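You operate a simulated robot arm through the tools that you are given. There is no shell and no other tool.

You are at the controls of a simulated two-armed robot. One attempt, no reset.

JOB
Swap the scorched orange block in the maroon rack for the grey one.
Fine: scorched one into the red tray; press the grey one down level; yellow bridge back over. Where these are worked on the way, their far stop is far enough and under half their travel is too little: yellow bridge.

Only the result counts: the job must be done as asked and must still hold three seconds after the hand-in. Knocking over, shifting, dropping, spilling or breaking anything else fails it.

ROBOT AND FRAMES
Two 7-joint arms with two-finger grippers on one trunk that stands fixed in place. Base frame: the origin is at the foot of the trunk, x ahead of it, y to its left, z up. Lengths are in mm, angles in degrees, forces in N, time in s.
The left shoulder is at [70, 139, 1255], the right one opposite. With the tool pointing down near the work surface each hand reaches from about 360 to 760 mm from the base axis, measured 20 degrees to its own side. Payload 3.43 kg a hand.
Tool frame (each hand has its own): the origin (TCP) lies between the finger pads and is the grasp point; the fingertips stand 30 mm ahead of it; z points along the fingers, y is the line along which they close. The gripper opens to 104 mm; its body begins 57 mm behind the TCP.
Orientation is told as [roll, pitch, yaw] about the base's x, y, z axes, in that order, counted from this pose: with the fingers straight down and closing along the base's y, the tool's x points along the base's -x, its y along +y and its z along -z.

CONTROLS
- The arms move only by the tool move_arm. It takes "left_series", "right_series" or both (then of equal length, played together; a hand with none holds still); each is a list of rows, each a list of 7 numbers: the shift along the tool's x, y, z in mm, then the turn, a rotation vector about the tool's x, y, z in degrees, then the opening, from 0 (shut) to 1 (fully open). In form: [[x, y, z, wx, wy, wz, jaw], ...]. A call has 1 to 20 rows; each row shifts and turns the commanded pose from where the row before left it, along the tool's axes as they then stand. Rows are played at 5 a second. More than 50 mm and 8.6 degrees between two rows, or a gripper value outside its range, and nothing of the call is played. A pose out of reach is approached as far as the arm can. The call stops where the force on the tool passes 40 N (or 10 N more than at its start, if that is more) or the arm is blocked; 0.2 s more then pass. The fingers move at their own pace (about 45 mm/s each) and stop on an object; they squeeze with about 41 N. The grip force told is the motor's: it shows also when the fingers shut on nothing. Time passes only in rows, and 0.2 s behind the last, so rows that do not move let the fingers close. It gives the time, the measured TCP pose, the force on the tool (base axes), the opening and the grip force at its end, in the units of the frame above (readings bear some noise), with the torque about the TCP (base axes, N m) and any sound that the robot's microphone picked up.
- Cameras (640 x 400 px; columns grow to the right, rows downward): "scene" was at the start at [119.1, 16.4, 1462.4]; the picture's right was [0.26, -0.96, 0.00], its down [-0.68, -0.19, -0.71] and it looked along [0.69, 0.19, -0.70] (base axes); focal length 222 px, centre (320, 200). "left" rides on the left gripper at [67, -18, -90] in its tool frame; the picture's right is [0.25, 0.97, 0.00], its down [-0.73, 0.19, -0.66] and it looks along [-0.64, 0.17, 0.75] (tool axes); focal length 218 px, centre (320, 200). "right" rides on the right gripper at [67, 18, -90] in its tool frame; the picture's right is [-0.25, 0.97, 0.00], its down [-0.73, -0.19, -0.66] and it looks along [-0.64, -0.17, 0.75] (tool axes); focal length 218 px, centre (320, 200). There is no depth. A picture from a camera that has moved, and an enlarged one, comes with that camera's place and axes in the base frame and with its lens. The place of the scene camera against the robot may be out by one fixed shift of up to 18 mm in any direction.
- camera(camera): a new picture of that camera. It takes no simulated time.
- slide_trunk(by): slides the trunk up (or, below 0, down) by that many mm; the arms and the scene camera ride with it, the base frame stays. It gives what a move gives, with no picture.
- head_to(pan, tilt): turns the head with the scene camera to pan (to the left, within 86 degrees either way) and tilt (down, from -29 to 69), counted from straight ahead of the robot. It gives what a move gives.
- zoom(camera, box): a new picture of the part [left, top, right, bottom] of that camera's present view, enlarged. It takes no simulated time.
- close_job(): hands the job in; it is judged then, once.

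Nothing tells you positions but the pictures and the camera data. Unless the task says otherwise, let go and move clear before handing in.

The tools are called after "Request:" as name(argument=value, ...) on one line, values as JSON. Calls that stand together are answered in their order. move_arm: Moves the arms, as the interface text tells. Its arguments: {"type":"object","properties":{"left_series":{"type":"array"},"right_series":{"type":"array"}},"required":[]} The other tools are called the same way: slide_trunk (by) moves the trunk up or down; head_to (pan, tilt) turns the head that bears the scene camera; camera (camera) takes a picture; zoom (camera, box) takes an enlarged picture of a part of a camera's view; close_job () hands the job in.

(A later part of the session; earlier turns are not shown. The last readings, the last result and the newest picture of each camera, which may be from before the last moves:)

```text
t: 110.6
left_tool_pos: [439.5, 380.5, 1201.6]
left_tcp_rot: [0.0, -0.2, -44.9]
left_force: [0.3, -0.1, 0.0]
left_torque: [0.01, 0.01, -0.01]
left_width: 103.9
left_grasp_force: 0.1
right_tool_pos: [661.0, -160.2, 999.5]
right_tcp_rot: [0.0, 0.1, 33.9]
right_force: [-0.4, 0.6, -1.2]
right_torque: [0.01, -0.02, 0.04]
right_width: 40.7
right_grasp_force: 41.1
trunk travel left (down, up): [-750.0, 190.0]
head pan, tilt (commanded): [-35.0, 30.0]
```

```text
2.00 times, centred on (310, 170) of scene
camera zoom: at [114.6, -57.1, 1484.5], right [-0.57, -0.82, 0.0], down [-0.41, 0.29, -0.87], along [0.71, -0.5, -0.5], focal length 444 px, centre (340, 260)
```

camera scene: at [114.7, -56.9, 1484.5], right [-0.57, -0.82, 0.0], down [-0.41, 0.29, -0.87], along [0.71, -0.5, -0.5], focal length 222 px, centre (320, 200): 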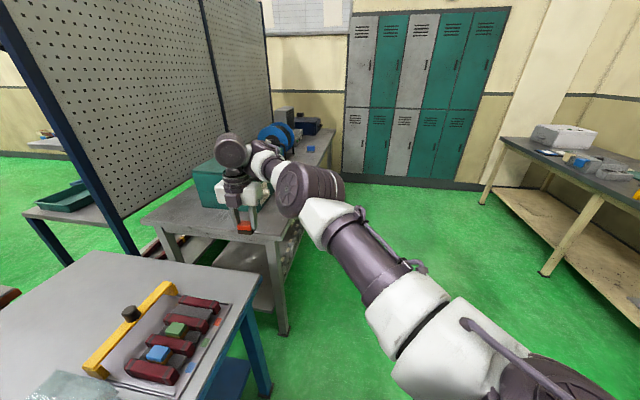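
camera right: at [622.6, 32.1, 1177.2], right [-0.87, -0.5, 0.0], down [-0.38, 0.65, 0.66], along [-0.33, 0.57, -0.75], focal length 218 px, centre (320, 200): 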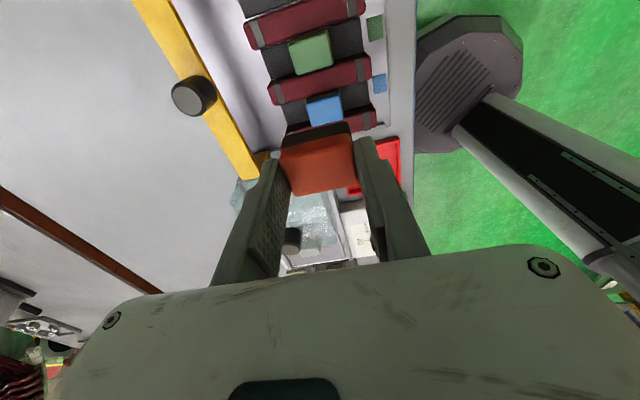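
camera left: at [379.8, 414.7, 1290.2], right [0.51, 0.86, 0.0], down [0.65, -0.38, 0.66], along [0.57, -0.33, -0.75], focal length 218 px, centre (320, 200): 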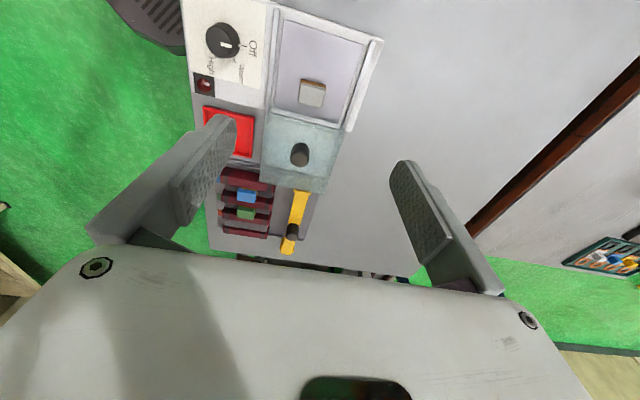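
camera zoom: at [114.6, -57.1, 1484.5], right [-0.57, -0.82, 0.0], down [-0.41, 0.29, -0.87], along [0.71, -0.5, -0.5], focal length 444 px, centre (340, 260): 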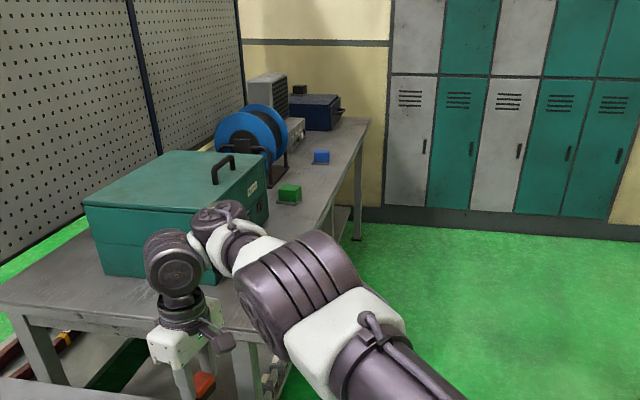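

It turned freely with only a slight shift of the forearm. I'll keep turning clockwise until the last joint meets its own limit and forces the other one over.

Request:
move_arm(right_series=[[0, 0, 0, 0, 0, 8.5, 0], [0, 0, 0, 0, 0, 8.5, 0], [0, 0, 0, 0, 0, 8.5, 0], [0, 0, 0, 0, 0, 8.5, 0], [0, 0, 0, 0, 0, 8.5, 0], [0, 0, 0, 0, 0, 8.5, 0], [0, 0, 0, 0, 0, 8.5, 0], [0, 0, 0, 0, 0, 8.5, 0], [0, 0, 0, 0, 0, 8.5, 0], [0, 0, 0, 0, 0, 8.5, 0], [0, 0, 0, 0, 0, 8.5, 0], [0, 0, 0, 0, 0, 8.5, 0]])

Request:
zoom(camera="scene", box=[160, 70, 460, 270])

```text
t: 113.2
left_tool_pos: [440.3, 380.8, 1200.0]
left_tcp_rot: [0.0, -0.3, -45.0]
left_force: [0.0, 0.4, -0.4]
left_torque: [0.0, 0.0, -0.05]
left_width: 104.0
left_grasp_force: 0.0
right_tool_pos: [661.2, -160.1, 999.6]
right_tcp_rot: [-0.1, 0.1, -68.1]
right_force: [0.0, 1.1, -0.7]
right_torque: [-0.04, 0.01, -0.03]
right_width: 40.8
right_grasp_force: 40.7
trunk travel left (down, up): [-750.0, 190.0]
head pan, tilt (commanded): [-35.0, 30.0]
```

```text
2.00 times, centred on (310, 170) of scene
camera zoom: at [114.7, -57.1, 1484.5], right [-0.57, -0.82, 0.0], down [-0.41, 0.29, -0.87], along [0.71, -0.5, -0.5], focal length 444 px, centre (340, 260)
```

zoom: 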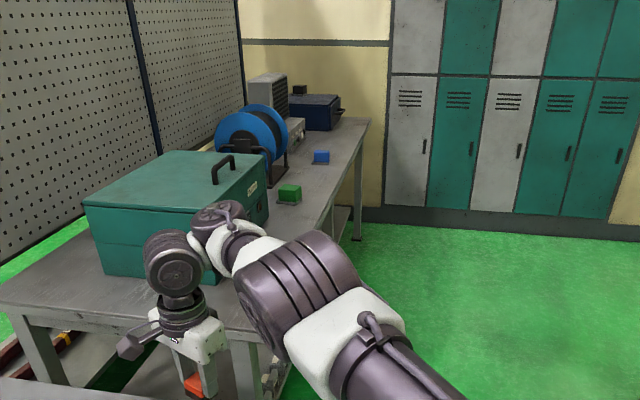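

Still free at yaw -68. I'll continue another 100 degrees.

Request:
move_arm(right_series=[[0, 0, 0, 0, 0, 8.5, 0], [0, 0, 0, 0, 0, 8.5, 0], [0, 0, 0, 0, 0, 8.5, 0], [0, 0, 0, 0, 0, 8.5, 0], [0, 0, 0, 0, 0, 8.5, 0], [0, 0, 0, 0, 0, 8.5, 0], [0, 0, 0, 0, 0, 8.5, 0], [0, 0, 0, 0, 0, 8.5, 0], [0, 0, 0, 0, 0, 8.5, 0], [0, 0, 0, 0, 0, 8.5, 0], [0, 0, 0, 0, 0, 8.5, 0], [0, 0, 0, 0, 0, 8.5, 0]])

Request:
zoom(camera="scene", box=[160, 70, 460, 270])

```text
t: 115.8
left_tool_pos: [439.3, 381.0, 1200.4]
left_tcp_rot: [-0.1, -0.1, -44.9]
left_force: [0.1, -0.3, -0.3]
left_torque: [0.0, 0.03, 0.04]
left_width: 104.0
left_grasp_force: 0.0
right_tool_pos: [717.7, -156.3, 1018.4]
right_tcp_rot: [-0.1, -0.1, -169.9]
right_force: [-0.7, -0.9, -0.5]
right_torque: [0.07, -0.01, -0.01]
right_width: 41.0
right_grasp_force: 41.4
right hand out of reach, approached as far as the arm can: row 3, 4, 6, 7, 8, 9, 10
trunk travel left (down, up): [-750.0, 190.0]
head pan, tilt (commanded): [-35.0, 30.0]
```

```text
2.00 times, centred on (310, 170) of scene
camera zoom: at [114.6, -55.7, 1484.5], right [-0.57, -0.82, 0.0], down [-0.41, 0.29, -0.87], along [0.71, -0.5, -0.5], focal length 444 px, centre (340, 260)
```

zoom: 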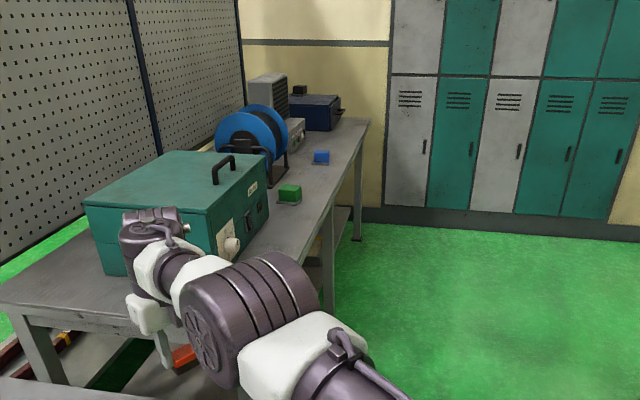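

The last joint reached its limit and the wrist has swung in line with the forearm. A further clockwise turn should carry it past to the good side.

Request:
move_arm(right_series=[[0, 0, 0, 0, 0, 8.5, 0], [0, 0, 0, 0, 0, 8.5, 0], [0, 0, 0, 0, 0, 8.5, 0], [0, 0, 0, 0, 0, 8.5, 0], [0, 0, 0, 0, 0, 8.5, 0], [0, 0, 0, 0, 0, 8.5, 0]])

Request:
zoom(camera="scene", box=[160, 70, 460, 270])

```text
t: 117.2
left_tool_pos: [439.7, 380.4, 1200.5]
left_tcp_rot: [-0.1, -0.2, -45.0]
left_force: [-0.1, 0.2, 0.7]
left_torque: [0.0, -0.01, 0.0]
left_width: 104.2
left_grasp_force: 0.1
right_tool_pos: [673.9, -108.6, 1017.3]
right_tcp_rot: [0.2, 0.0, 139.0]
right_force: [-0.8, 0.9, -0.2]
right_torque: [0.02, 0.0, 0.04]
right_width: 41.1
right_grasp_force: 40.8
right hand out of reach, approached as far as the arm can: row 3, 4, 5, 6
trunk travel left (down, up): [-750.0, 190.0]
head pan, tilt (commanded): [-35.0, 30.0]
```

```text
2.00 times, centred on (310, 170) of scene
camera zoom: at [114.3, -55.7, 1484.6], right [-0.57, -0.82, 0.0], down [-0.41, 0.29, -0.87], along [0.71, -0.5, -0.5], focal length 444 px, centre (340, 260)
```

zoom: 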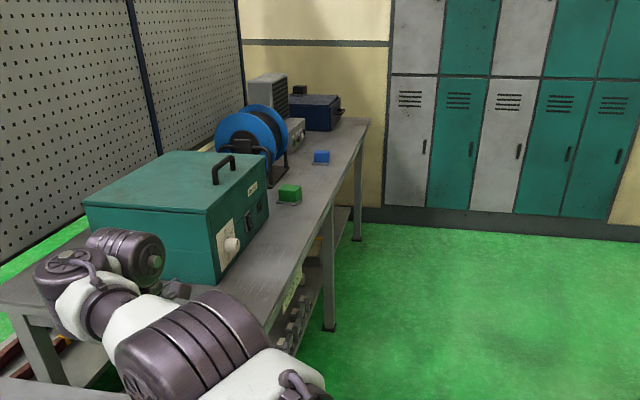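

The wrist has now swung to the other side. I'll turn the hand back counter-clockwise to free the last joint and then try retreating inward.

Request:
move_arm(right_series=[[0, 0, 0, 0, 0, -8.5, 0], [0, 0, 0, 0, 0, -8.5, 0], [0, 0, 0, 0, 0, -8.5, 0], [0, 0, 0, 0, 0, -8.5, 0], [0, 0, 0, 0, 0, -8.5, 0], [0, 0, 0, 0, 0, -8.5, 0], [0, 0, 0, 0, 0, -8.5, 0], [0, 0, 0, 0, 0, -8.5, 0]])

Request:
zoom(camera="scene", box=[160, 70, 460, 270])

```text
t: 119.0
left_tool_pos: [441.0, 379.7, 1200.4]
left_tcp_rot: [0.0, -0.2, -45.0]
left_force: [0.3, -1.1, -0.5]
left_torque: [0.02, -0.01, -0.02]
left_width: 103.9
left_grasp_force: 0.1
right_tool_pos: [676.8, -108.0, 1016.4]
right_tcp_rot: [0.0, 0.0, -152.8]
right_force: [0.5, 0.1, -0.4]
right_torque: [0.03, 0.02, -0.02]
right_width: 40.9
right_grasp_force: 41.3
trunk travel left (down, up): [-750.0, 190.0]
head pan, tilt (commanded): [-35.0, 30.0]
```

```text
2.00 times, centred on (310, 170) of scene
camera zoom: at [114.6, -56.9, 1484.5], right [-0.57, -0.82, 0.0], down [-0.41, 0.29, -0.87], along [0.71, -0.5, -0.5], focal length 444 px, centre (340, 260)
```

zoom: 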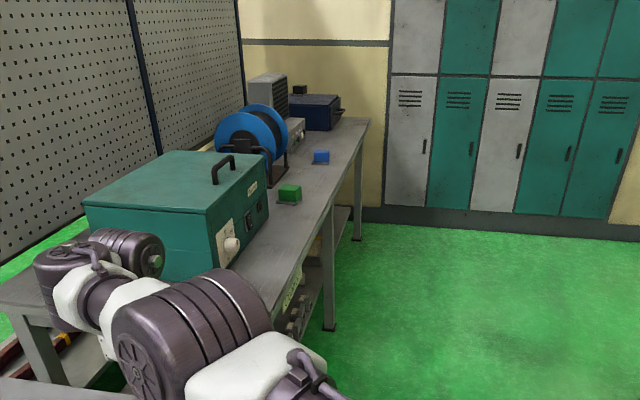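

Now I'll retreat toward the robot from here.

Request:
move_arm(right_series=[[-22.2, -11.4, 0, 0, 0, 0, 0], [-22.2, -11.4, 0, 0, 0, 0, 0], [-22.2, -11.4, 0, 0, 0, 0, 0], [-22.2, -11.4, 0, 0, 0, 0, 0], [-22.2, -11.4, 0, 0, 0, 0, 0]])

Request:
camera(camera="scene")

```text
t: 120.2
left_tool_pos: [439.4, 378.9, 1201.4]
left_tcp_rot: [0.0, -0.2, -45.1]
left_force: [0.0, -0.3, 0.0]
left_torque: [-0.03, -0.01, 0.0]
left_width: 104.2
left_grasp_force: 0.0
right_tool_pos: [652.4, -107.6, 1015.0]
right_tcp_rot: [-0.1, -0.2, -153.1]
right_force: [-0.1, -0.3, 0.0]
right_torque: [0.0, -0.03, -0.02]
right_width: 40.9
right_grasp_force: 41.0
right hand out of reach, approached as far as the arm can: row 2, 3, 4, 5
trunk travel left (down, up): [-750.0, 190.0]
head pan, tilt (commanded): [-35.0, 30.0]
```

```text
taken
camera scene: at [114.7, -57.1, 1484.5], right [-0.57, -0.82, 0.0], down [-0.41, 0.29, -0.87], along [0.71, -0.5, -0.5], focal length 222 px, centre (320, 200)
```

scene: 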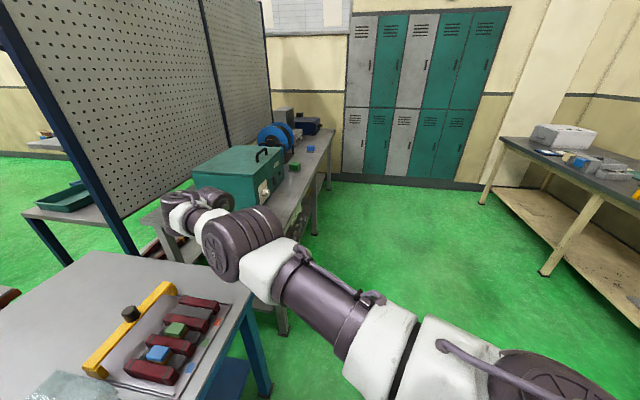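

It moved a little, then met the mirror-image hang-up, but now rolling should turn the elbow the right way. I'll extend slightly, roll the fingers to the left about the forearm, and then fold.

Request:
move_arm(right_series=[[17.9, 6.8, 0, 0, 0, 0, 0], [17.9, 6.8, 0, 0, 0, 0, 0], [9.1, -23.4, 0, 7.2, 2.8, 2.0, 0], [9.1, -23.4, 0, 7.2, 2.8, 2.0, 0], [9.1, -23.4, 0, 7.2, 2.8, 2.0, 0], [9.1, -23.4, 0, 7.2, 2.8, 2.0, 0], [9.1, -23.4, 0, 7.2, 2.8, 2.0, 0]])

Request:
camera(camera="scene")

```text
t: 121.8
left_tool_pos: [439.0, 380.0, 1201.1]
left_tcp_rot: [0.0, -0.2, -45.0]
left_force: [0.0, 0.1, 0.0]
left_torque: [-0.01, -0.01, 0.04]
left_width: 103.8
left_grasp_force: 0.0
right_tool_pos: [686.4, 15.8, 1049.4]
right_tcp_rot: [-37.6, 9.9, -166.8]
right_force: [-0.2, -0.9, 0.0]
right_torque: [0.0, -0.01, 0.01]
right_width: 40.7
right_grasp_force: 40.9
trunk travel left (down, up): [-750.0, 190.0]
head pan, tilt (commanded): [-35.0, 30.0]
```

```text
taken
camera scene: at [114.5, -56.7, 1484.5], right [-0.57, -0.82, 0.0], down [-0.41, 0.29, -0.87], along [0.71, -0.5, -0.5], focal length 222 px, centre (320, 200)
```

scene: 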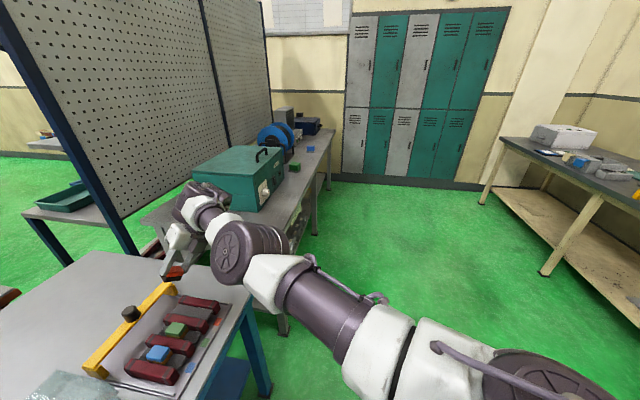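

The elbow is turning up as hoped with nothing flagged. I'll roll a bit further and then fold inward.

Request:
move_arm(right_series=[[9.1, -23.4, 0, 7.2, 2.8, 2.0, 0], [9.1, -23.4, 0, 7.2, 2.8, 2.0, 0], [9.1, -23.4, 0, 7.2, 2.8, 2.0, 0]])

Request:
camera(camera="scene")

```text
t: 122.6
left_tool_pos: [438.8, 379.6, 1200.9]
left_tcp_rot: [0.1, -0.2, -45.0]
left_force: [-0.2, 0.9, 0.1]
left_torque: [0.03, 0.01, -0.04]
left_width: 104.0
left_grasp_force: 0.1
right_tool_pos: [696.4, 66.6, 1101.0]
right_tcp_rot: [-61.3, 10.7, -177.2]
right_force: [0.5, -0.5, -1.3]
right_torque: [-0.01, 0.01, -0.02]
right_width: 40.8
right_grasp_force: 41.1
trunk travel left (down, up): [-750.0, 190.0]
head pan, tilt (commanded): [-35.0, 30.0]
```

```text
taken
camera scene: at [114.6, -57.0, 1484.5], right [-0.57, -0.82, 0.0], down [-0.41, 0.29, -0.87], along [0.71, -0.5, -0.5], focal length 222 px, centre (320, 200)
```

scene: 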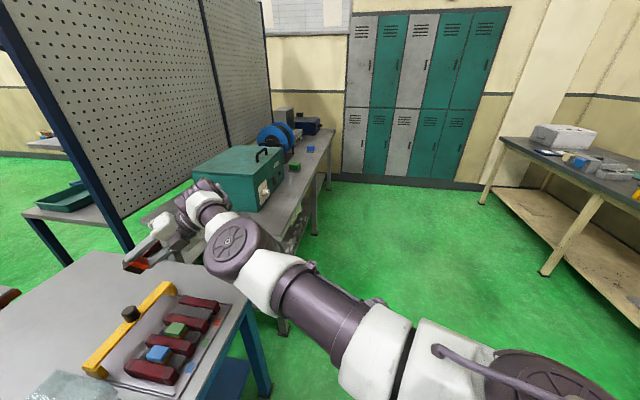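

The elbow now faces well up. I'll fold the arm inward 150 mm in this orientation.

Request:
move_arm(right_series=[[-29.4, -5.6, -1.4, 0, 0, 0, 0], [-29.4, -5.6, -1.4, 0, 0, 0, 0], [-29.4, -5.6, -1.4, 0, 0, 0, 0], [-29.4, -5.6, -1.4, 0, 0, 0, 0], [-29.4, -5.6, -1.4, 0, 0, 0, 0]])

Request:
camera(camera="scene")

```text
t: 123.8
left_tool_pos: [439.3, 379.6, 1200.3]
left_tcp_rot: [0.1, -0.1, -45.0]
left_force: [-0.5, 1.0, 0.1]
left_torque: [-0.03, 0.02, 0.01]
left_width: 104.1
left_grasp_force: 0.0
right_tool_pos: [649.9, 63.5, 1101.3]
right_tcp_rot: [-61.1, 10.7, -177.1]
right_force: [-0.8, -0.1, 0.4]
right_torque: [0.02, 0.0, -0.05]
right_width: 40.9
right_grasp_force: 41.1
right hand out of reach, approached as far as the arm can: row 2, 3, 4, 5
trunk travel left (down, up): [-750.0, 190.0]
head pan, tilt (commanded): [-35.0, 30.0]
```

```text
taken
camera scene: at [114.7, -57.0, 1484.5], right [-0.57, -0.82, 0.0], down [-0.41, 0.29, -0.87], along [0.71, -0.5, -0.5], focal length 222 px, centre (320, 200)
```

scene: 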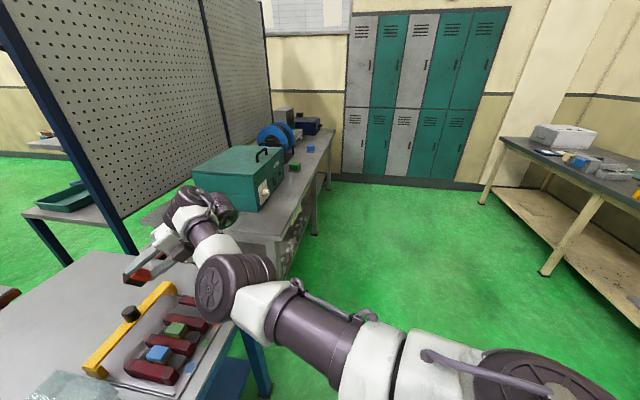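

The elbow is bending the wrong way, so I'll stretch out again and swing the hand left, which should force the elbow to bend toward the correct side.

Request:
move_arm(right_series=[[22.1, 4.2, 1.0, 0, 0, 0, 0], [22.1, 4.2, 1.0, 0, 0, 0, 0], [-15.3, -22.1, 34.4, 0, 0, 0, 0], [-15.3, -22.1, 34.4, 0, 0, 0, 0], [-15.3, -22.1, 34.4, 0, 0, 0, 0], [-15.3, -22.1, 34.4, 0, 0, 0, 0]])

Request:
head_to(pan=-10, tilt=35)

Request:
camera(camera="scene")

```text
t: 125.2
left_tool_pos: [439.9, 380.4, 1200.4]
left_tcp_rot: [-0.2, -0.1, -44.9]
left_force: [-0.5, 0.5, 0.2]
left_torque: [0.0, 0.01, 0.0]
left_width: 103.9
left_grasp_force: 0.1
right_tool_pos: [632.0, 200.9, 1099.2]
right_tcp_rot: [-60.7, 10.8, -177.0]
right_force: [-0.2, 0.1, -1.3]
right_torque: [-0.07, -0.01, 0.01]
right_width: 41.1
right_grasp_force: 40.3
right hand out of reach, approached as far as the arm can: row 6
trunk travel left (down, up): [-750.0, 190.0]
head pan, tilt (commanded): [-35.0, 30.0]
```

```text
t: 126.0
left_tool_pos: [440.8, 379.7, 1200.5]
left_tcp_rot: [0.0, -0.3, -45.0]
left_force: [0.6, -0.1, 0.3]
left_torque: [0.02, 0.01, 0.0]
left_width: 103.8
left_grasp_force: 0.1
right_tool_pos: [631.6, 200.3, 1100.9]
right_tcp_rot: [-60.9, 10.8, -177.1]
right_force: [-0.1, 0.4, -1.7]
right_torque: [-0.03, 0.02, -0.03]
right_width: 41.0
right_grasp_force: 41.2
trunk travel left (down, up): [-750.0, 190.0]
head pan, tilt (commanded): [-10.0, 35.0]
```

```text
taken
camera scene: at [127.3, -20.7, 1476.7], right [-0.17, -0.98, 0.0], down [-0.56, 0.1, -0.82], along [0.81, -0.14, -0.57], focal length 222 px, centre (320, 200)
```

scene: 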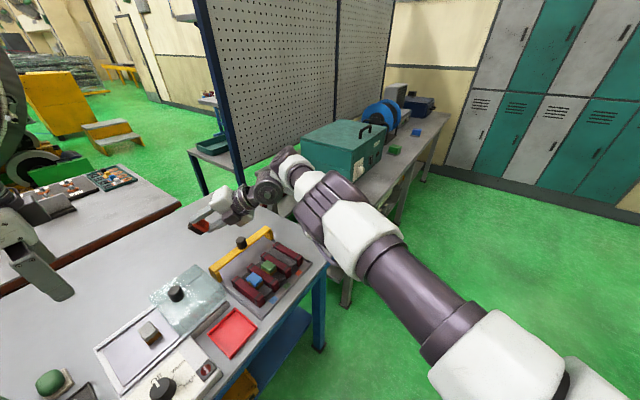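

The posture changed; I'll zoom in on it.

Request:
zoom(camera="scene", box=[170, 120, 470, 320])

```text
2.00 times, centred on (320, 220) of scene
camera zoom: at [127.3, -20.7, 1476.7], right [-0.17, -0.98, 0.0], down [-0.56, 0.1, -0.82], along [0.81, -0.14, -0.57], focal length 444 px, centre (320, 160)
```

zoom: 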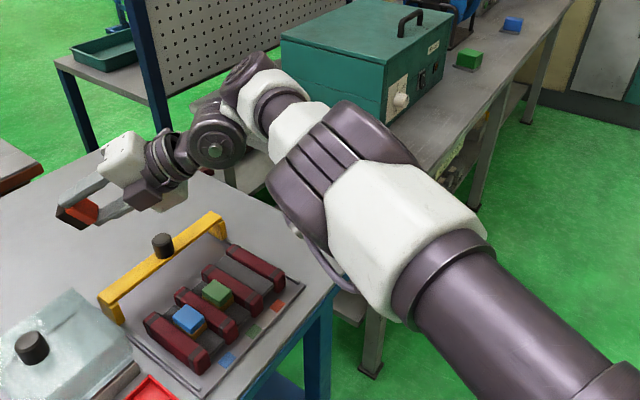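

I misread which face of the elbow is which: the arm must slope downward, with the elbow above, to fold properly. I'll raise the trunk so the arm can reach down, then bring the hand back to vertical.

Request:
slide_trunk(by=185)

Request:
move_arm(right_series=[[-9.1, 23.4, 0, -7.2, -2.8, -2.0, 0], [-9.1, 23.4, 0, -7.2, -2.8, -2.0, 0], [-9.1, 23.4, 0, -7.2, -2.8, -2.0, 0], [-9.1, 23.4, 0, -7.2, -2.8, -2.0, 0], [-9.1, 23.4, 0, -7.2, -2.8, -2.0, 0], [-9.1, 23.4, 0, -7.2, -2.8, -2.0, 0], [-9.1, 23.4, 0, -7.2, -2.8, -2.0, 0], [-9.1, 23.4, 0, -7.2, -2.8, -2.0, 0]])

Request:
camera(camera="scene")

```text
t: 128.1
left_tool_pos: [439.4, 379.5, 1385.3]
left_tcp_rot: [0.0, -0.2, -44.9]
left_force: [0.1, 0.0, -1.0]
left_torque: [-0.02, -0.01, 0.01]
left_width: 104.3
left_grasp_force: 0.1
right_tool_pos: [632.0, 204.3, 1284.7]
right_tcp_rot: [-61.0, 10.7, -177.2]
right_force: [-0.3, 0.3, -1.0]
right_torque: [0.02, 0.03, 0.03]
right_width: 40.8
right_grasp_force: 41.2
trunk travel left (down, up): [-935.0, 5.0]
head pan, tilt (commanded): [-10.0, 35.0]
```

```text
t: 129.9
left_tool_pos: [440.2, 381.1, 1385.4]
left_tcp_rot: [-0.2, -0.2, -45.1]
left_force: [-0.1, 0.5, -0.5]
left_torque: [-0.02, -0.01, -0.03]
left_width: 103.8
left_grasp_force: 0.1
right_tool_pos: [627.6, 24.5, 1178.6]
right_tcp_rot: [0.0, -0.2, -152.8]
right_force: [0.5, 0.2, -0.7]
right_torque: [-0.02, -0.01, -0.02]
right_width: 41.0
right_grasp_force: 41.0
right hand out of reach, approached as far as the arm can: row 6
trunk travel left (down, up): [-935.0, 5.0]
head pan, tilt (commanded): [-10.0, 35.0]
```

```text
taken
camera scene: at [126.7, -18.9, 1661.7], right [-0.17, -0.98, 0.0], down [-0.56, 0.1, -0.82], along [0.81, -0.14, -0.57], focal length 222 px, centre (320, 200)
```

scene: 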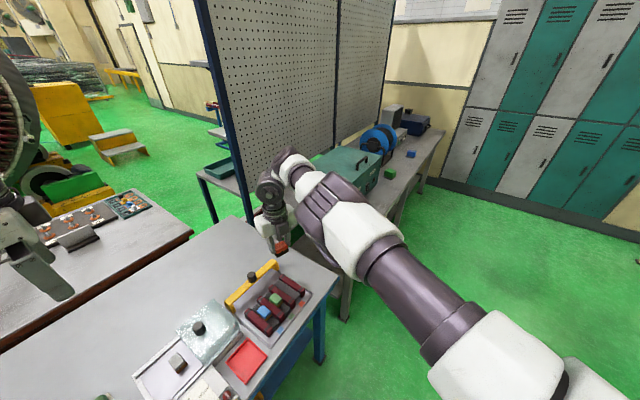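

The hand is vertical again at (628, 25, 1179). I'll lower it so the arm slopes downward.

Request:
move_arm(right_series=[[0, 0, 30, 0, 0, 0, 0], [0, 0, 30, 0, 0, 0, 0], [0, 0, 30, 0, 0, 0, 0], [0, 0, 30, 0, 0, 0, 0], [0, 0, 30, 0, 0, 0, 0]])

Request:
zoom(camera="scene", box=[170, 120, 530, 360])

```text
t: 131.1
left_tool_pos: [441.1, 379.0, 1385.6]
left_tcp_rot: [0.0, -0.1, -45.1]
left_force: [-0.3, -0.4, -0.2]
left_torque: [0.03, 0.05, 0.01]
left_width: 104.2
left_grasp_force: 0.0
right_tool_pos: [623.6, 13.5, 1026.9]
right_tcp_rot: [0.0, -0.1, -152.9]
right_force: [0.5, 0.0, -1.4]
right_torque: [0.01, 0.03, 0.01]
right_width: 41.0
right_grasp_force: 40.8
right hand out of reach, approached as far as the arm can: row 5
trunk travel left (down, up): [-935.0, 5.0]
head pan, tilt (commanded): [-10.0, 35.0]
```

```text
1.67 times, centred on (350, 240) of scene
camera zoom: at [128.3, -21.4, 1661.6], right [-0.17, -0.98, 0.0], down [-0.57, 0.1, -0.82], along [0.81, -0.14, -0.57], focal length 370 px, centre (270, 133)
```

zoom: 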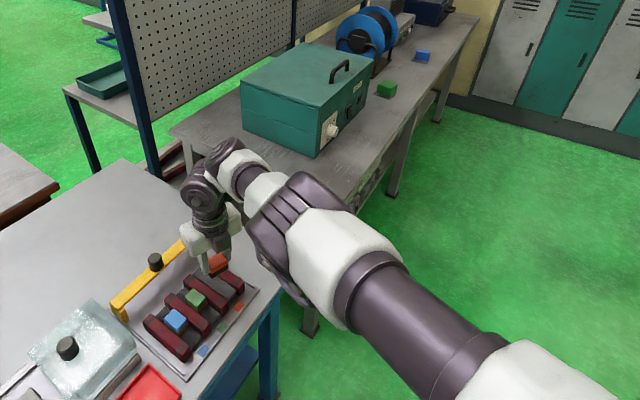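

The arm now slopes down nicely. I'll retreat toward the robot and see if it folds.

Request:
move_arm(right_series=[[-26.7, -13.7, 0, 0, 0, 0, 0], [-26.7, -13.7, 0, 0, 0, 0, 0], [-26.7, -13.7, 0, 0, 0, 0, 0], [-26.7, -13.7, 0, 0, 0, 0, 0]])

Request:
zoom(camera="scene", box=[170, 120, 530, 360])

```text
t: 132.1
left_tool_pos: [438.9, 380.9, 1384.6]
left_tcp_rot: [-0.1, -0.1, -45.1]
left_force: [0.3, 0.2, 0.9]
left_torque: [-0.01, -0.04, -0.04]
left_width: 103.7
left_grasp_force: 0.1
right_tool_pos: [593.7, 11.3, 1029.9]
right_tcp_rot: [-0.1, -0.2, -152.9]
right_force: [-0.3, 0.0, -0.2]
right_torque: [-0.04, -0.02, -0.02]
right_width: 41.0
right_grasp_force: 41.3
right hand out of reach, approached as far as the arm can: row 2, 3, 4
trunk travel left (down, up): [-935.0, 5.0]
head pan, tilt (commanded): [-10.0, 35.0]
```

```text
1.67 times, centred on (350, 240) of scene
camera zoom: at [126.6, -19.2, 1661.8], right [-0.17, -0.98, 0.0], down [-0.56, 0.1, -0.82], along [0.81, -0.14, -0.57], focal length 370 px, centre (270, 133)
```

zoom: 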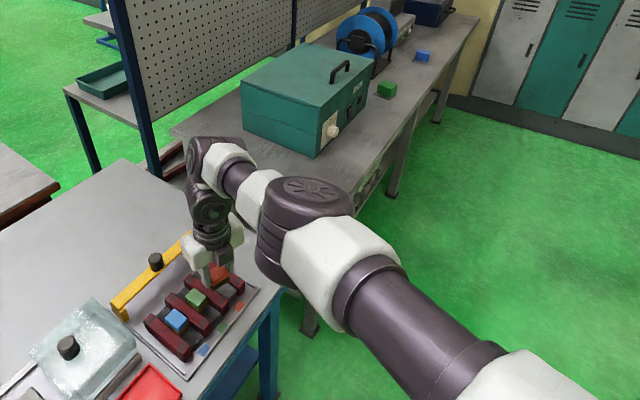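

I see now how the joints couple: raising the hand to shoulder level turns the elbow back, then turning the wrist counter-clockwise will flip it to the good side, and lowering will then let it fold. First I'll stretch out to the right and rise to shoulder level.

Request:
move_arm(right_series=[[26.7, 13.7, 0, 0, 0, 0, 0], [-4, 25.5, -38.3, 0, 0, 0, 0], [-4, 25.5, -38.3, 0, 0, 0, 0], [-4, 25.5, -38.3, 0, 0, 0, 0], [-4, 25.5, -38.3, 0, 0, 0, 0], [-4, 25.5, -38.3, 0, 0, 0, 0], [-4, 25.5, -38.3, 0, 0, 0, 0]])

Request:
head_to(pan=-30, tilt=25)

Request:
camera(camera="scene")

```text
t: 133.7
left_tool_pos: [438.9, 377.3, 1385.9]
left_tcp_rot: [0.1, 0.0, -45.0]
left_force: [0.3, -0.3, 0.2]
left_torque: [0.01, -0.01, -0.03]
left_width: 104.2
left_grasp_force: 0.1
right_tool_pos: [664.1, -145.2, 1258.4]
right_tcp_rot: [-0.2, -0.1, -152.8]
right_force: [0.3, -0.8, -0.3]
right_torque: [0.01, -0.02, 0.01]
right_width: 40.6
right_grasp_force: 40.6
right hand out of reach, approached as far as the arm can: row 7
trunk travel left (down, up): [-935.0, 5.0]
head pan, tilt (commanded): [-10.0, 35.0]
```

```text
t: 134.5
left_tool_pos: [440.5, 378.7, 1385.8]
left_tcp_rot: [0.0, -0.1, -44.9]
left_force: [0.0, 0.1, -0.4]
left_torque: [0.02, -0.01, 0.02]
left_width: 104.1
left_grasp_force: 0.1
right_tool_pos: [665.4, -143.4, 1257.3]
right_tcp_rot: [-0.1, -0.1, -152.9]
right_force: [-0.5, -0.2, -1.9]
right_torque: [0.0, 0.0, -0.02]
right_width: 40.9
right_grasp_force: 41.4
trunk travel left (down, up): [-935.0, 5.0]
head pan, tilt (commanded): [-30.0, 25.0]
```

```text
taken
camera scene: at [120.5, -51.8, 1677.4], right [-0.5, -0.87, 0.0], down [-0.37, 0.21, -0.91], along [0.79, -0.45, -0.42], focal length 222 px, centre (320, 200)
```

scene: 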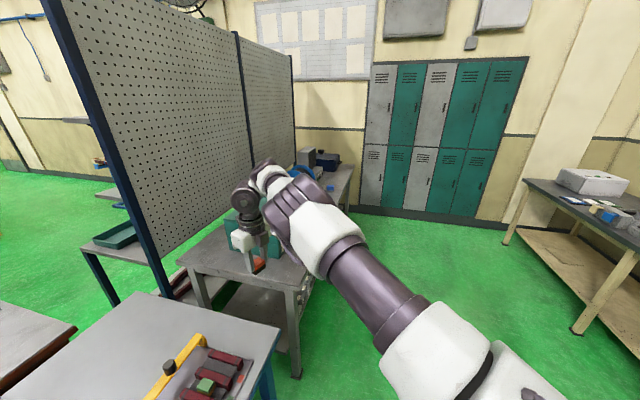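

I'll zoom to check the elbow's facing now.

Request:
zoom(camera="scene", box=[200, 130, 420, 290])

```text
2.50 times, centred on (310, 210) of scene
camera zoom: at [120.5, -51.8, 1677.4], right [-0.5, -0.87, 0.0], down [-0.37, 0.21, -0.91], along [0.79, -0.45, -0.42], focal length 554 px, centre (345, 175)
```

zoom: 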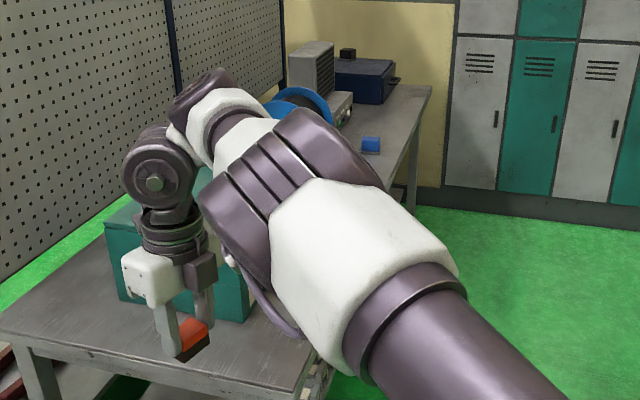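

The elbow now faces left and down. Tilting the fingers toward the robot should force the forearm down and the elbow up in the proper sense, so I'll do that while holding the wrist in place.

Request:
move_arm(right_series=[[-24, -9.4, 0, 2.9, -7.4, 0, 0], [-24, -9.4, 0, 2.9, -7.4, 0, 0], [-24, -9.4, 0, 2.9, -7.4, 0, 0], [-24, -9.4, 0, 2.9, -7.4, 0, 0]])

Request:
zoom(camera="scene", box=[180, 110, 460, 310])

```text
t: 135.5
left_tool_pos: [439.9, 379.5, 1385.9]
left_tcp_rot: [-0.1, -0.2, -45.0]
left_force: [-0.5, 0.6, 0.8]
left_torque: [0.03, 0.0, -0.01]
left_width: 104.1
left_grasp_force: 0.1
right_tool_pos: [588.0, -182.0, 1261.7]
right_tcp_rot: [-6.7, -13.8, -152.6]
right_force: [-0.2, 0.1, -1.3]
right_torque: [0.02, 0.0, 0.0]
right_width: 40.9
right_grasp_force: 40.6
right hand out of reach, approached as far as the arm can: row 1, 2, 3, 4
trunk travel left (down, up): [-935.0, 5.0]
head pan, tilt (commanded): [-30.0, 25.0]
```

```text
2.00 times, centred on (320, 210) of scene
camera zoom: at [119.9, -51.8, 1677.5], right [-0.5, -0.87, 0.0], down [-0.37, 0.21, -0.91], along [0.79, -0.45, -0.42], focal length 444 px, centre (320, 180)
```

zoom: 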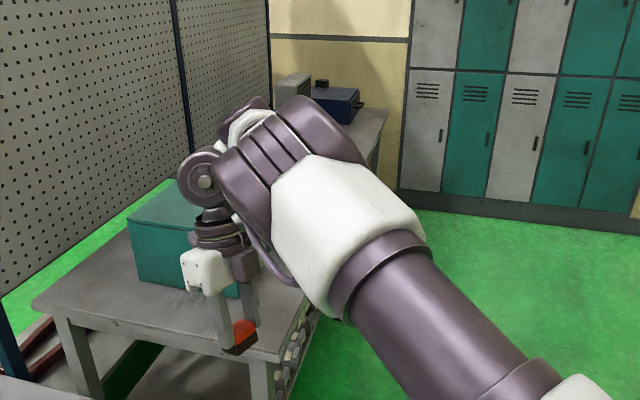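

The elbow has risen above the forearm. I'll keep pulling the hand inward in this attitude.

Request:
move_arm(right_series=[[-39, -8.4, 10.6, 0, 0, 0, 0], [-39, -8.4, 10.6, 0, 0, 0, 0], [-39, -8.4, 10.6, 0, 0, 0, 0]])

Request:
zoom(camera="scene", box=[180, 110, 460, 310])

```text
t: 136.3
left_tool_pos: [437.7, 375.9, 1387.5]
left_tcp_rot: [0.2, 0.0, -45.0]
left_force: [0.2, 0.9, 0.0]
left_torque: [0.03, -0.01, 0.02]
left_width: 103.8
left_grasp_force: 0.1
right_tool_pos: [465.1, -221.6, 1256.0]
right_tcp_rot: [-7.5, -14.1, -153.8]
right_force: [0.5, -0.9, -0.8]
right_torque: [0.01, -0.02, 0.0]
right_width: 41.0
right_grasp_force: 41.0
trunk travel left (down, up): [-935.0, 5.0]
head pan, tilt (commanded): [-30.0, 25.0]
```

```text
2.00 times, centred on (320, 210) of scene
camera zoom: at [117.5, -55.6, 1677.5], right [-0.5, -0.87, 0.0], down [-0.36, 0.21, -0.91], along [0.79, -0.45, -0.42], focal length 444 px, centre (320, 180)
```

zoom: 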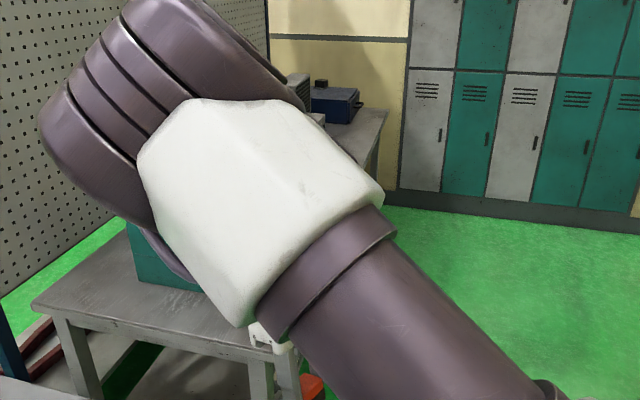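

It folds freely now: the hand is at (465, -222, 1256). The elbow is high and near the head, so I'll check the clearance before going on.

Request:
camera(camera="scene")

Request:
camera(camera="right")

Request:
camera(camera="left")

```text
taken
camera scene: at [117.5, -55.6, 1677.5], right [-0.5, -0.87, 0.0], down [-0.36, 0.21, -0.91], along [0.79, -0.45, -0.42], focal length 222 px, centre (320, 200)
```

scene: 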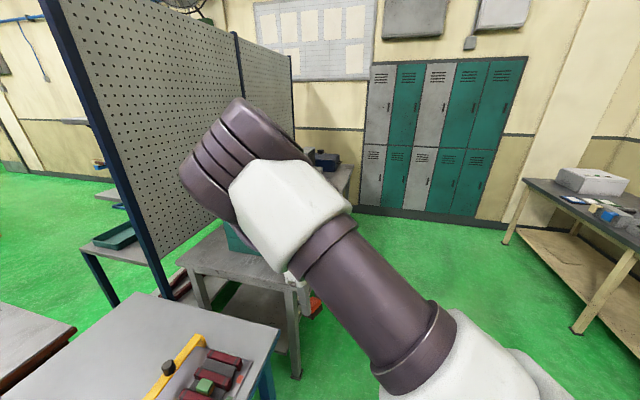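

```text
taken
camera right: at [554.6, -210.0, 1324.4], right [0.18, -0.98, -0.06], down [-0.53, -0.15, 0.83], along [-0.83, -0.11, -0.55], focal length 218 px, centre (320, 200)
```

right: 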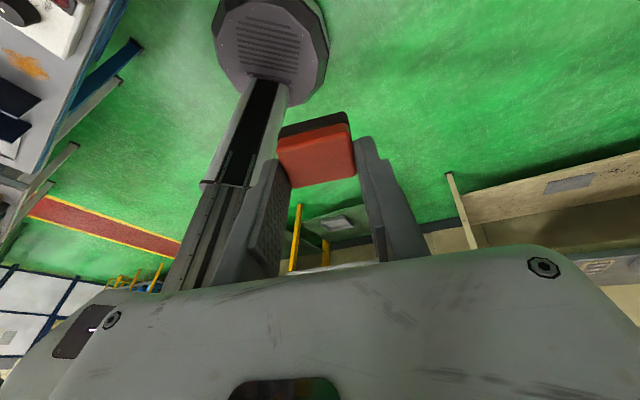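

```text
taken
camera left: at [377.5, 410.5, 1477.1], right [0.51, 0.86, 0.0], down [0.65, -0.38, 0.66], along [0.57, -0.33, -0.75], focal length 218 px, centre (320, 200)
```

left: 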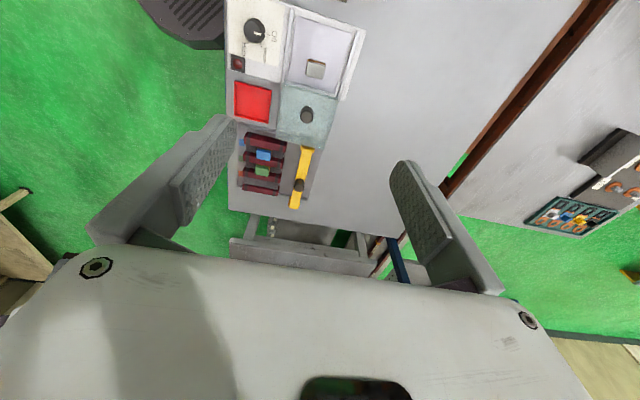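

There is ample clearance, and the elbow is now up as it was at the start. I'll level the hand and turn it to yaw -45, which gives the same closing line for the block.

Request:
move_arm(right_series=[[0, 0, 0, -3.7, 7.0, 0, 0], [0, 0, 0, -3.8, 7.1, 0, 0], [0, 0, 0, 0, 0, -8.4, 0], [0, 0, 0, 0, 0, -8.4, 0], [0, 0, 0, 0, 0, -8.4, 0], [0, 0, 0, 0, 0, -8.4, 0], [0, 0, 0, 0, 0, -8.4, 0], [0, 0, 0, 0, 0, -8.4, 0], [0, 0, 0, 0, 0, -8.4, 0], [0, 0, 0, 0, 0, -8.4, 0], [0, 0, 0, 0, 0, -8.4, 0], [0, 0, 0, 0, 0, -8.4, 0], [0, 0, 0, 0, 0, -8.4, 0], [0, 0, 0, 0, 0, -8.4, 0], [0, 0, 0, 0, 0, -8.4, 0]])

Request:
camera(camera="scene")

```text
t: 139.7
left_tool_pos: [438.5, 380.2, 1385.2]
left_tcp_rot: [0.0, -0.2, -45.1]
left_force: [-0.2, 0.5, 0.5]
left_torque: [0.0, -0.02, 0.02]
left_width: 104.2
left_grasp_force: 0.1
right_tool_pos: [455.5, -229.0, 1231.2]
right_tcp_rot: [-2.1, 3.1, -46.6]
right_force: [-0.5, 0.2, 0.2]
right_torque: [-0.01, -0.02, -0.01]
right_width: 40.9
right_grasp_force: 41.0
right hand out of reach, approached as far as the arm can: row 2
trunk travel left (down, up): [-935.0, 5.0]
head pan, tilt (commanded): [-30.0, 25.0]
stopped in row 15 (right hand): the arm was blocked; the commanded pose is now the measured one
```

```text
taken
camera scene: at [120.2, -51.4, 1677.5], right [-0.5, -0.87, 0.0], down [-0.37, 0.21, -0.91], along [0.79, -0.45, -0.42], focal length 222 px, centre (320, 200)
```

scene: 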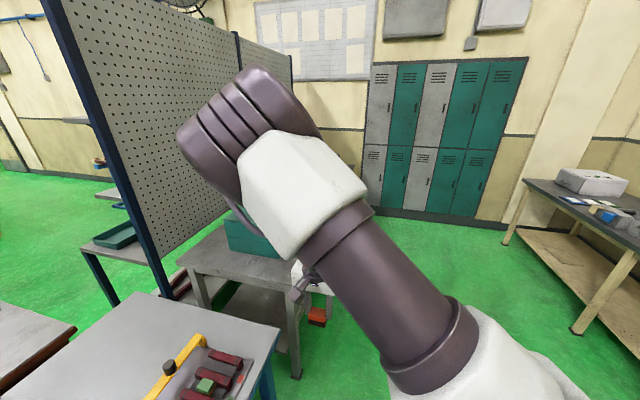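

The turn was stopped at yaw -46.6, likely the wrist bracket brushing the upper arm. I'll move the hand forward and down a little and straighten its tilt.

Request:
move_arm(right_series=[[-13.7, 14.5, 15, 0, 0, 0, 0], [-13.7, 14.5, 15, -2.1, -3.1, -1.6, 0], [0, 0, 0, 0, 0, 0, 0]])

Request:
head_to(pan=-45, tilt=30)

Request:
camera(camera="scene")

```text
t: 140.5
left_tool_pos: [438.6, 380.6, 1386.3]
left_tcp_rot: [0.0, -0.2, -45.0]
left_force: [-0.7, -0.1, 0.6]
left_torque: [-0.04, 0.0, 0.0]
left_width: 104.1
left_grasp_force: 0.1
right_tool_pos: [493.7, -230.9, 1199.0]
right_tcp_rot: [0.2, 0.2, -45.2]
right_force: [-0.2, 0.2, -0.3]
right_torque: [0.01, -0.03, -0.01]
right_width: 41.3
right_grasp_force: 40.0
trunk travel left (down, up): [-935.0, 5.0]
head pan, tilt (commanded): [-30.0, 25.0]
```

```text
t: 141.3
left_tool_pos: [438.8, 380.8, 1385.6]
left_tcp_rot: [-0.1, -0.1, -45.1]
left_force: [0.2, 0.2, -0.5]
left_torque: [-0.01, -0.04, 0.04]
left_width: 104.1
left_grasp_force: 0.0
right_tool_pos: [493.8, -230.5, 1199.3]
right_tcp_rot: [0.1, 0.1, -45.2]
right_force: [0.2, 0.3, 0.0]
right_torque: [0.01, -0.02, 0.0]
right_width: 41.0
right_grasp_force: 41.3
trunk travel left (down, up): [-935.0, 5.0]
head pan, tilt (commanded): [-45.0, 30.0]
```

```text
taken
camera scene: at [103.7, -69.1, 1669.6], right [-0.71, -0.71, 0.0], down [-0.35, 0.35, -0.87], along [0.61, -0.61, -0.5], focal length 222 px, centre (320, 200)
```

scene: 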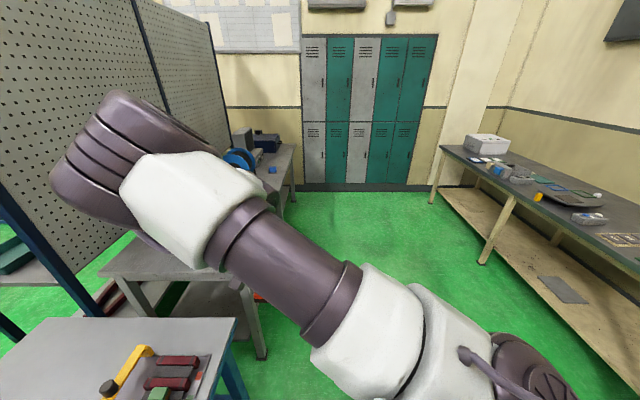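

The hand is level at (494, -231, 1199) with nothing flagged. I'll move it left across the front and watch for limits.

Request:
move_arm(right_series=[[28.3, 28.3, 0, 0, 0, 0, 0], [28.3, 28.3, 0, 0, 0, 0, 0], [28.3, 28.3, 0, 0, 0, 0, 0], [28.3, 28.3, 0, 0, 0, 0, 0], [28.3, 28.3, 0, 0, 0, 0, 0], [28.3, 28.3, 0, 0, 0, 0, 0]])

Request:
head_to(pan=-15, tilt=25)

Request:
camera(camera="scene")

```text
t: 142.7
left_tool_pos: [439.2, 379.3, 1386.7]
left_tcp_rot: [0.0, -0.1, -45.0]
left_force: [0.6, 0.0, 0.1]
left_torque: [-0.01, 0.0, 0.02]
left_width: 104.1
left_grasp_force: 0.0
right_tool_pos: [556.1, -173.5, 1201.6]
right_tcp_rot: [0.1, 0.1, -44.8]
right_force: [0.7, -0.3, 0.3]
right_torque: [-0.02, -0.02, -0.03]
right_width: 41.2
right_grasp_force: 40.7
right hand out of reach, approached as far as the arm can: row 1, 2, 3, 4, 5, 6
trunk travel left (down, up): [-935.0, 5.0]
head pan, tilt (commanded): [-45.0, 30.0]
```

```text
t: 143.6
left_tool_pos: [439.7, 380.2, 1385.2]
left_tcp_rot: [0.0, -0.3, -44.9]
left_force: [0.1, 0.0, 0.0]
left_torque: [0.02, -0.02, -0.01]
left_width: 104.0
left_grasp_force: 0.0
right_tool_pos: [557.1, -172.7, 1201.1]
right_tcp_rot: [0.0, 0.2, -44.9]
right_force: [-0.1, -0.6, -0.1]
right_torque: [0.02, -0.02, -0.02]
right_width: 40.8
right_grasp_force: 40.3
trunk travel left (down, up): [-935.0, 5.0]
head pan, tilt (commanded): [-15.0, 25.0]
```

```text
taken
camera scene: at [129.7, -29.0, 1677.4], right [-0.26, -0.97, 0.0], down [-0.41, 0.11, -0.91], along [0.88, -0.23, -0.42], focal length 222 px, centre (320, 200)
```

scene: 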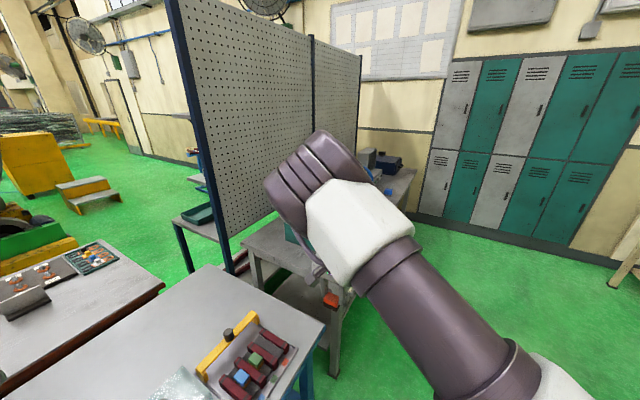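

The elbow swivel itself must be turned back. With the arm nearly straight and sloping well down, spinning the hand counter-clockwise should drag the swivel around safely, so I'll reach out to the right and down first.

Request:
move_arm(right_series=[[-24.7, -0.9, 33.9, 0, 0, 0, 0], [-24.7, -0.9, 33.9, 0, 0, 0, 0], [-24.7, -0.9, 33.9, 0, 0, 0, 0], [-24.7, -0.9, 33.9, 0, 0, 0, 0], [-24.7, -0.9, 33.9, 0, 0, 0, 0], [-24.7, -0.9, 33.9, 0, 0, 0, 0], [-24.7, -0.9, 33.9, 0, 0, 0, 0]])

Request:
head_to(pan=-35, tilt=40)

Request:
camera(camera="scene")

```text
t: 145.2
left_tool_pos: [438.5, 380.9, 1384.6]
left_tcp_rot: [0.0, -0.3, -45.1]
left_force: [-0.2, -0.5, 0.7]
left_torque: [-0.04, 0.01, -0.03]
left_width: 104.1
left_grasp_force: 0.1
right_tool_pos: [646.2, -291.5, 995.8]
right_tcp_rot: [-0.2, -0.3, -44.5]
right_force: [-0.5, -0.1, 0.3]
right_torque: [0.0, -0.02, -0.02]
right_width: 41.1
right_grasp_force: 40.9
right hand out of reach, approached as far as the arm can: row 6, 7
trunk travel left (down, up): [-935.0, 5.0]
head pan, tilt (commanded): [-15.0, 25.0]
```

```text
t: 146.1
left_tool_pos: [440.1, 380.5, 1384.5]
left_tcp_rot: [-0.1, -0.2, -44.9]
left_force: [0.0, 0.2, -0.1]
left_torque: [0.0, -0.01, 0.0]
left_width: 104.0
left_grasp_force: 0.0
right_tool_pos: [646.2, -290.6, 994.5]
right_tcp_rot: [-0.3, -0.3, -44.5]
right_force: [0.0, 0.0, -0.3]
right_torque: [-0.05, -0.01, -0.02]
right_width: 40.7
right_grasp_force: 41.2
trunk travel left (down, up): [-935.0, 5.0]
head pan, tilt (commanded): [-35.0, 40.0]
```

```text
taken
camera scene: at [110.4, -53.1, 1654.2], right [-0.57, -0.82, 0.0], down [-0.53, 0.37, -0.77], along [0.63, -0.44, -0.64], focal length 222 px, centre (320, 200)
```

scene: 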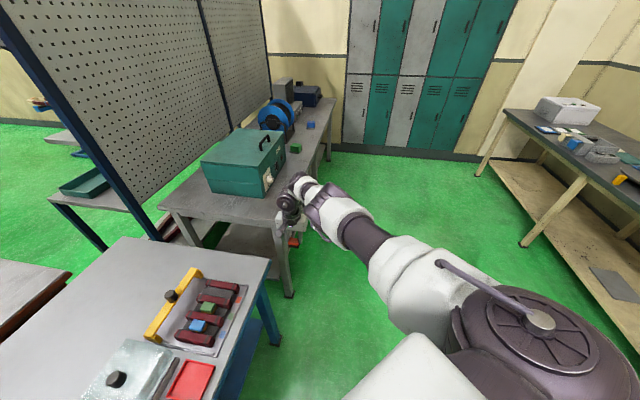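

The arm is nearly straight and sloping down. I'll back off slightly and start spinning the hand counter-clockwise.

Request:
move_arm(right_series=[[14.1, -7.1, -8, 0, 0, 0, 0], [0, 0, 0, 0, 0, -8.5, 0], [0, 0, 0, 0, 0, -8.5, 0], [0, 0, 0, 0, 0, -8.5, 0], [0, 0, 0, 0, 0, -8.5, 0], [0, 0, 0, 0, 0, -8.5, 0], [0, 0, 0, 0, 0, -8.5, 0], [0, 0, 0, 0, 0, -8.5, 0], [0, 0, 0, 0, 0, -8.5, 0], [0, 0, 0, 0, 0, -8.5, 0], [0, 0, 0, 0, 0, -8.5, 0], [0, 0, 0, 0, 0, -8.5, 0], [0, 0, 0, 0, 0, -8.5, 0], [0, 0, 0, 0, 0, -8.5, 0], [0, 0, 0, 0, 0, -8.5, 0], [0, 0, 0, 0, 0, -8.5, 0], [0, 0, 0, 0, 0, -8.5, 0], [0, 0, 0, 0, 0, -8.5, 0], [0, 0, 0, 0, 0, -8.5, 0], [0, 0, 0, 0, 0, -8.5, 0]])

Request:
zoom(camera="scene", box=[240, 140, 480, 300])

```text
t: 150.3
left_tool_pos: [439.9, 379.0, 1385.4]
left_tcp_rot: [0.0, -0.2, -45.0]
left_force: [-0.7, 0.7, -0.6]
left_torque: [-0.02, 0.02, 0.03]
left_width: 104.0
left_grasp_force: 0.0
right_tool_pos: [630.1, -287.5, 1003.8]
right_tcp_rot: [-0.2, 0.0, 57.4]
right_force: [-0.1, 0.1, -0.8]
right_torque: [-0.01, 0.02, 0.01]
right_width: 40.8
right_grasp_force: 40.9
right hand out of reach, approached as far as the arm can: row 14, 15, 16, 17, 18, 19, 20
trunk travel left (down, up): [-935.0, 5.0]
head pan, tilt (commanded): [-35.0, 40.0]
```

```text
2.50 times, centred on (360, 220) of scene
camera zoom: at [110.2, -54.2, 1654.1], right [-0.57, -0.82, 0.0], down [-0.53, 0.37, -0.77], along [0.63, -0.44, -0.64], focal length 554 px, centre (220, 150)
```

zoom: 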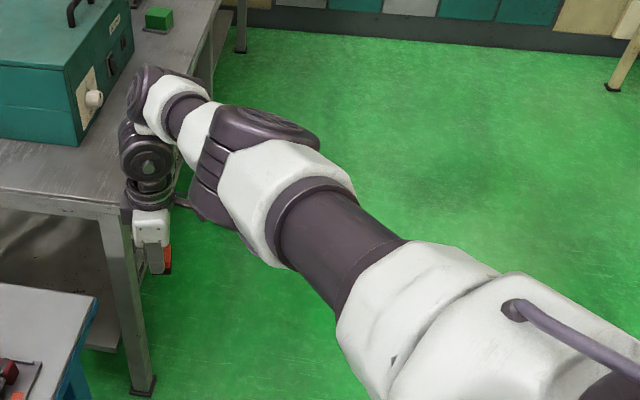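

The hand stopped turning at yaw 57, with the elbow facing down now. I'll try rolling the fingers to the right about the forearm from here, which should turn the elbow further the right way.

Request:
move_arm(right_series=[[0, 0, 0, 0, 0, 4, 0], [25.5, 3, 0, -0.9, 7.9, -3.2, 0], [25.5, 3, 0, -0.9, 7.9, -3.2, 0], [25.5, 3, 0, -0.9, 7.9, -3.2, 0], [25.5, 3, 0, -0.9, 7.9, -3.2, 0], [25.5, 3, 0, -0.9, 7.9, -3.2, 0]])

Request:
zoom(camera="scene", box=[240, 140, 480, 300])

```text
t: 151.7
left_tool_pos: [439.5, 380.2, 1385.2]
left_tcp_rot: [0.1, -0.2, -44.9]
left_force: [0.2, -0.5, 0.0]
left_torque: [-0.02, 0.03, 0.02]
left_width: 104.1
left_grasp_force: 0.0
right_tool_pos: [584.1, -386.4, 1042.6]
right_tcp_rot: [2.4, 15.6, 60.0]
right_force: [0.4, 0.0, -0.3]
right_torque: [0.02, -0.02, 0.01]
right_width: 41.2
right_grasp_force: 41.3
right hand out of reach, approached as far as the arm can: row 2, 3, 4, 5, 6
trunk travel left (down, up): [-935.0, 5.0]
head pan, tilt (commanded): [-35.0, 40.0]
```

```text
2.50 times, centred on (360, 220) of scene
camera zoom: at [110.4, -54.1, 1654.1], right [-0.57, -0.82, 0.0], down [-0.53, 0.37, -0.77], along [0.63, -0.44, -0.64], focal length 554 px, centre (220, 150)
```

zoom: 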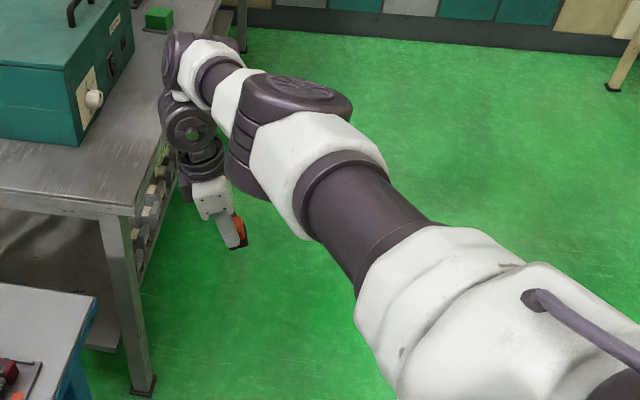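

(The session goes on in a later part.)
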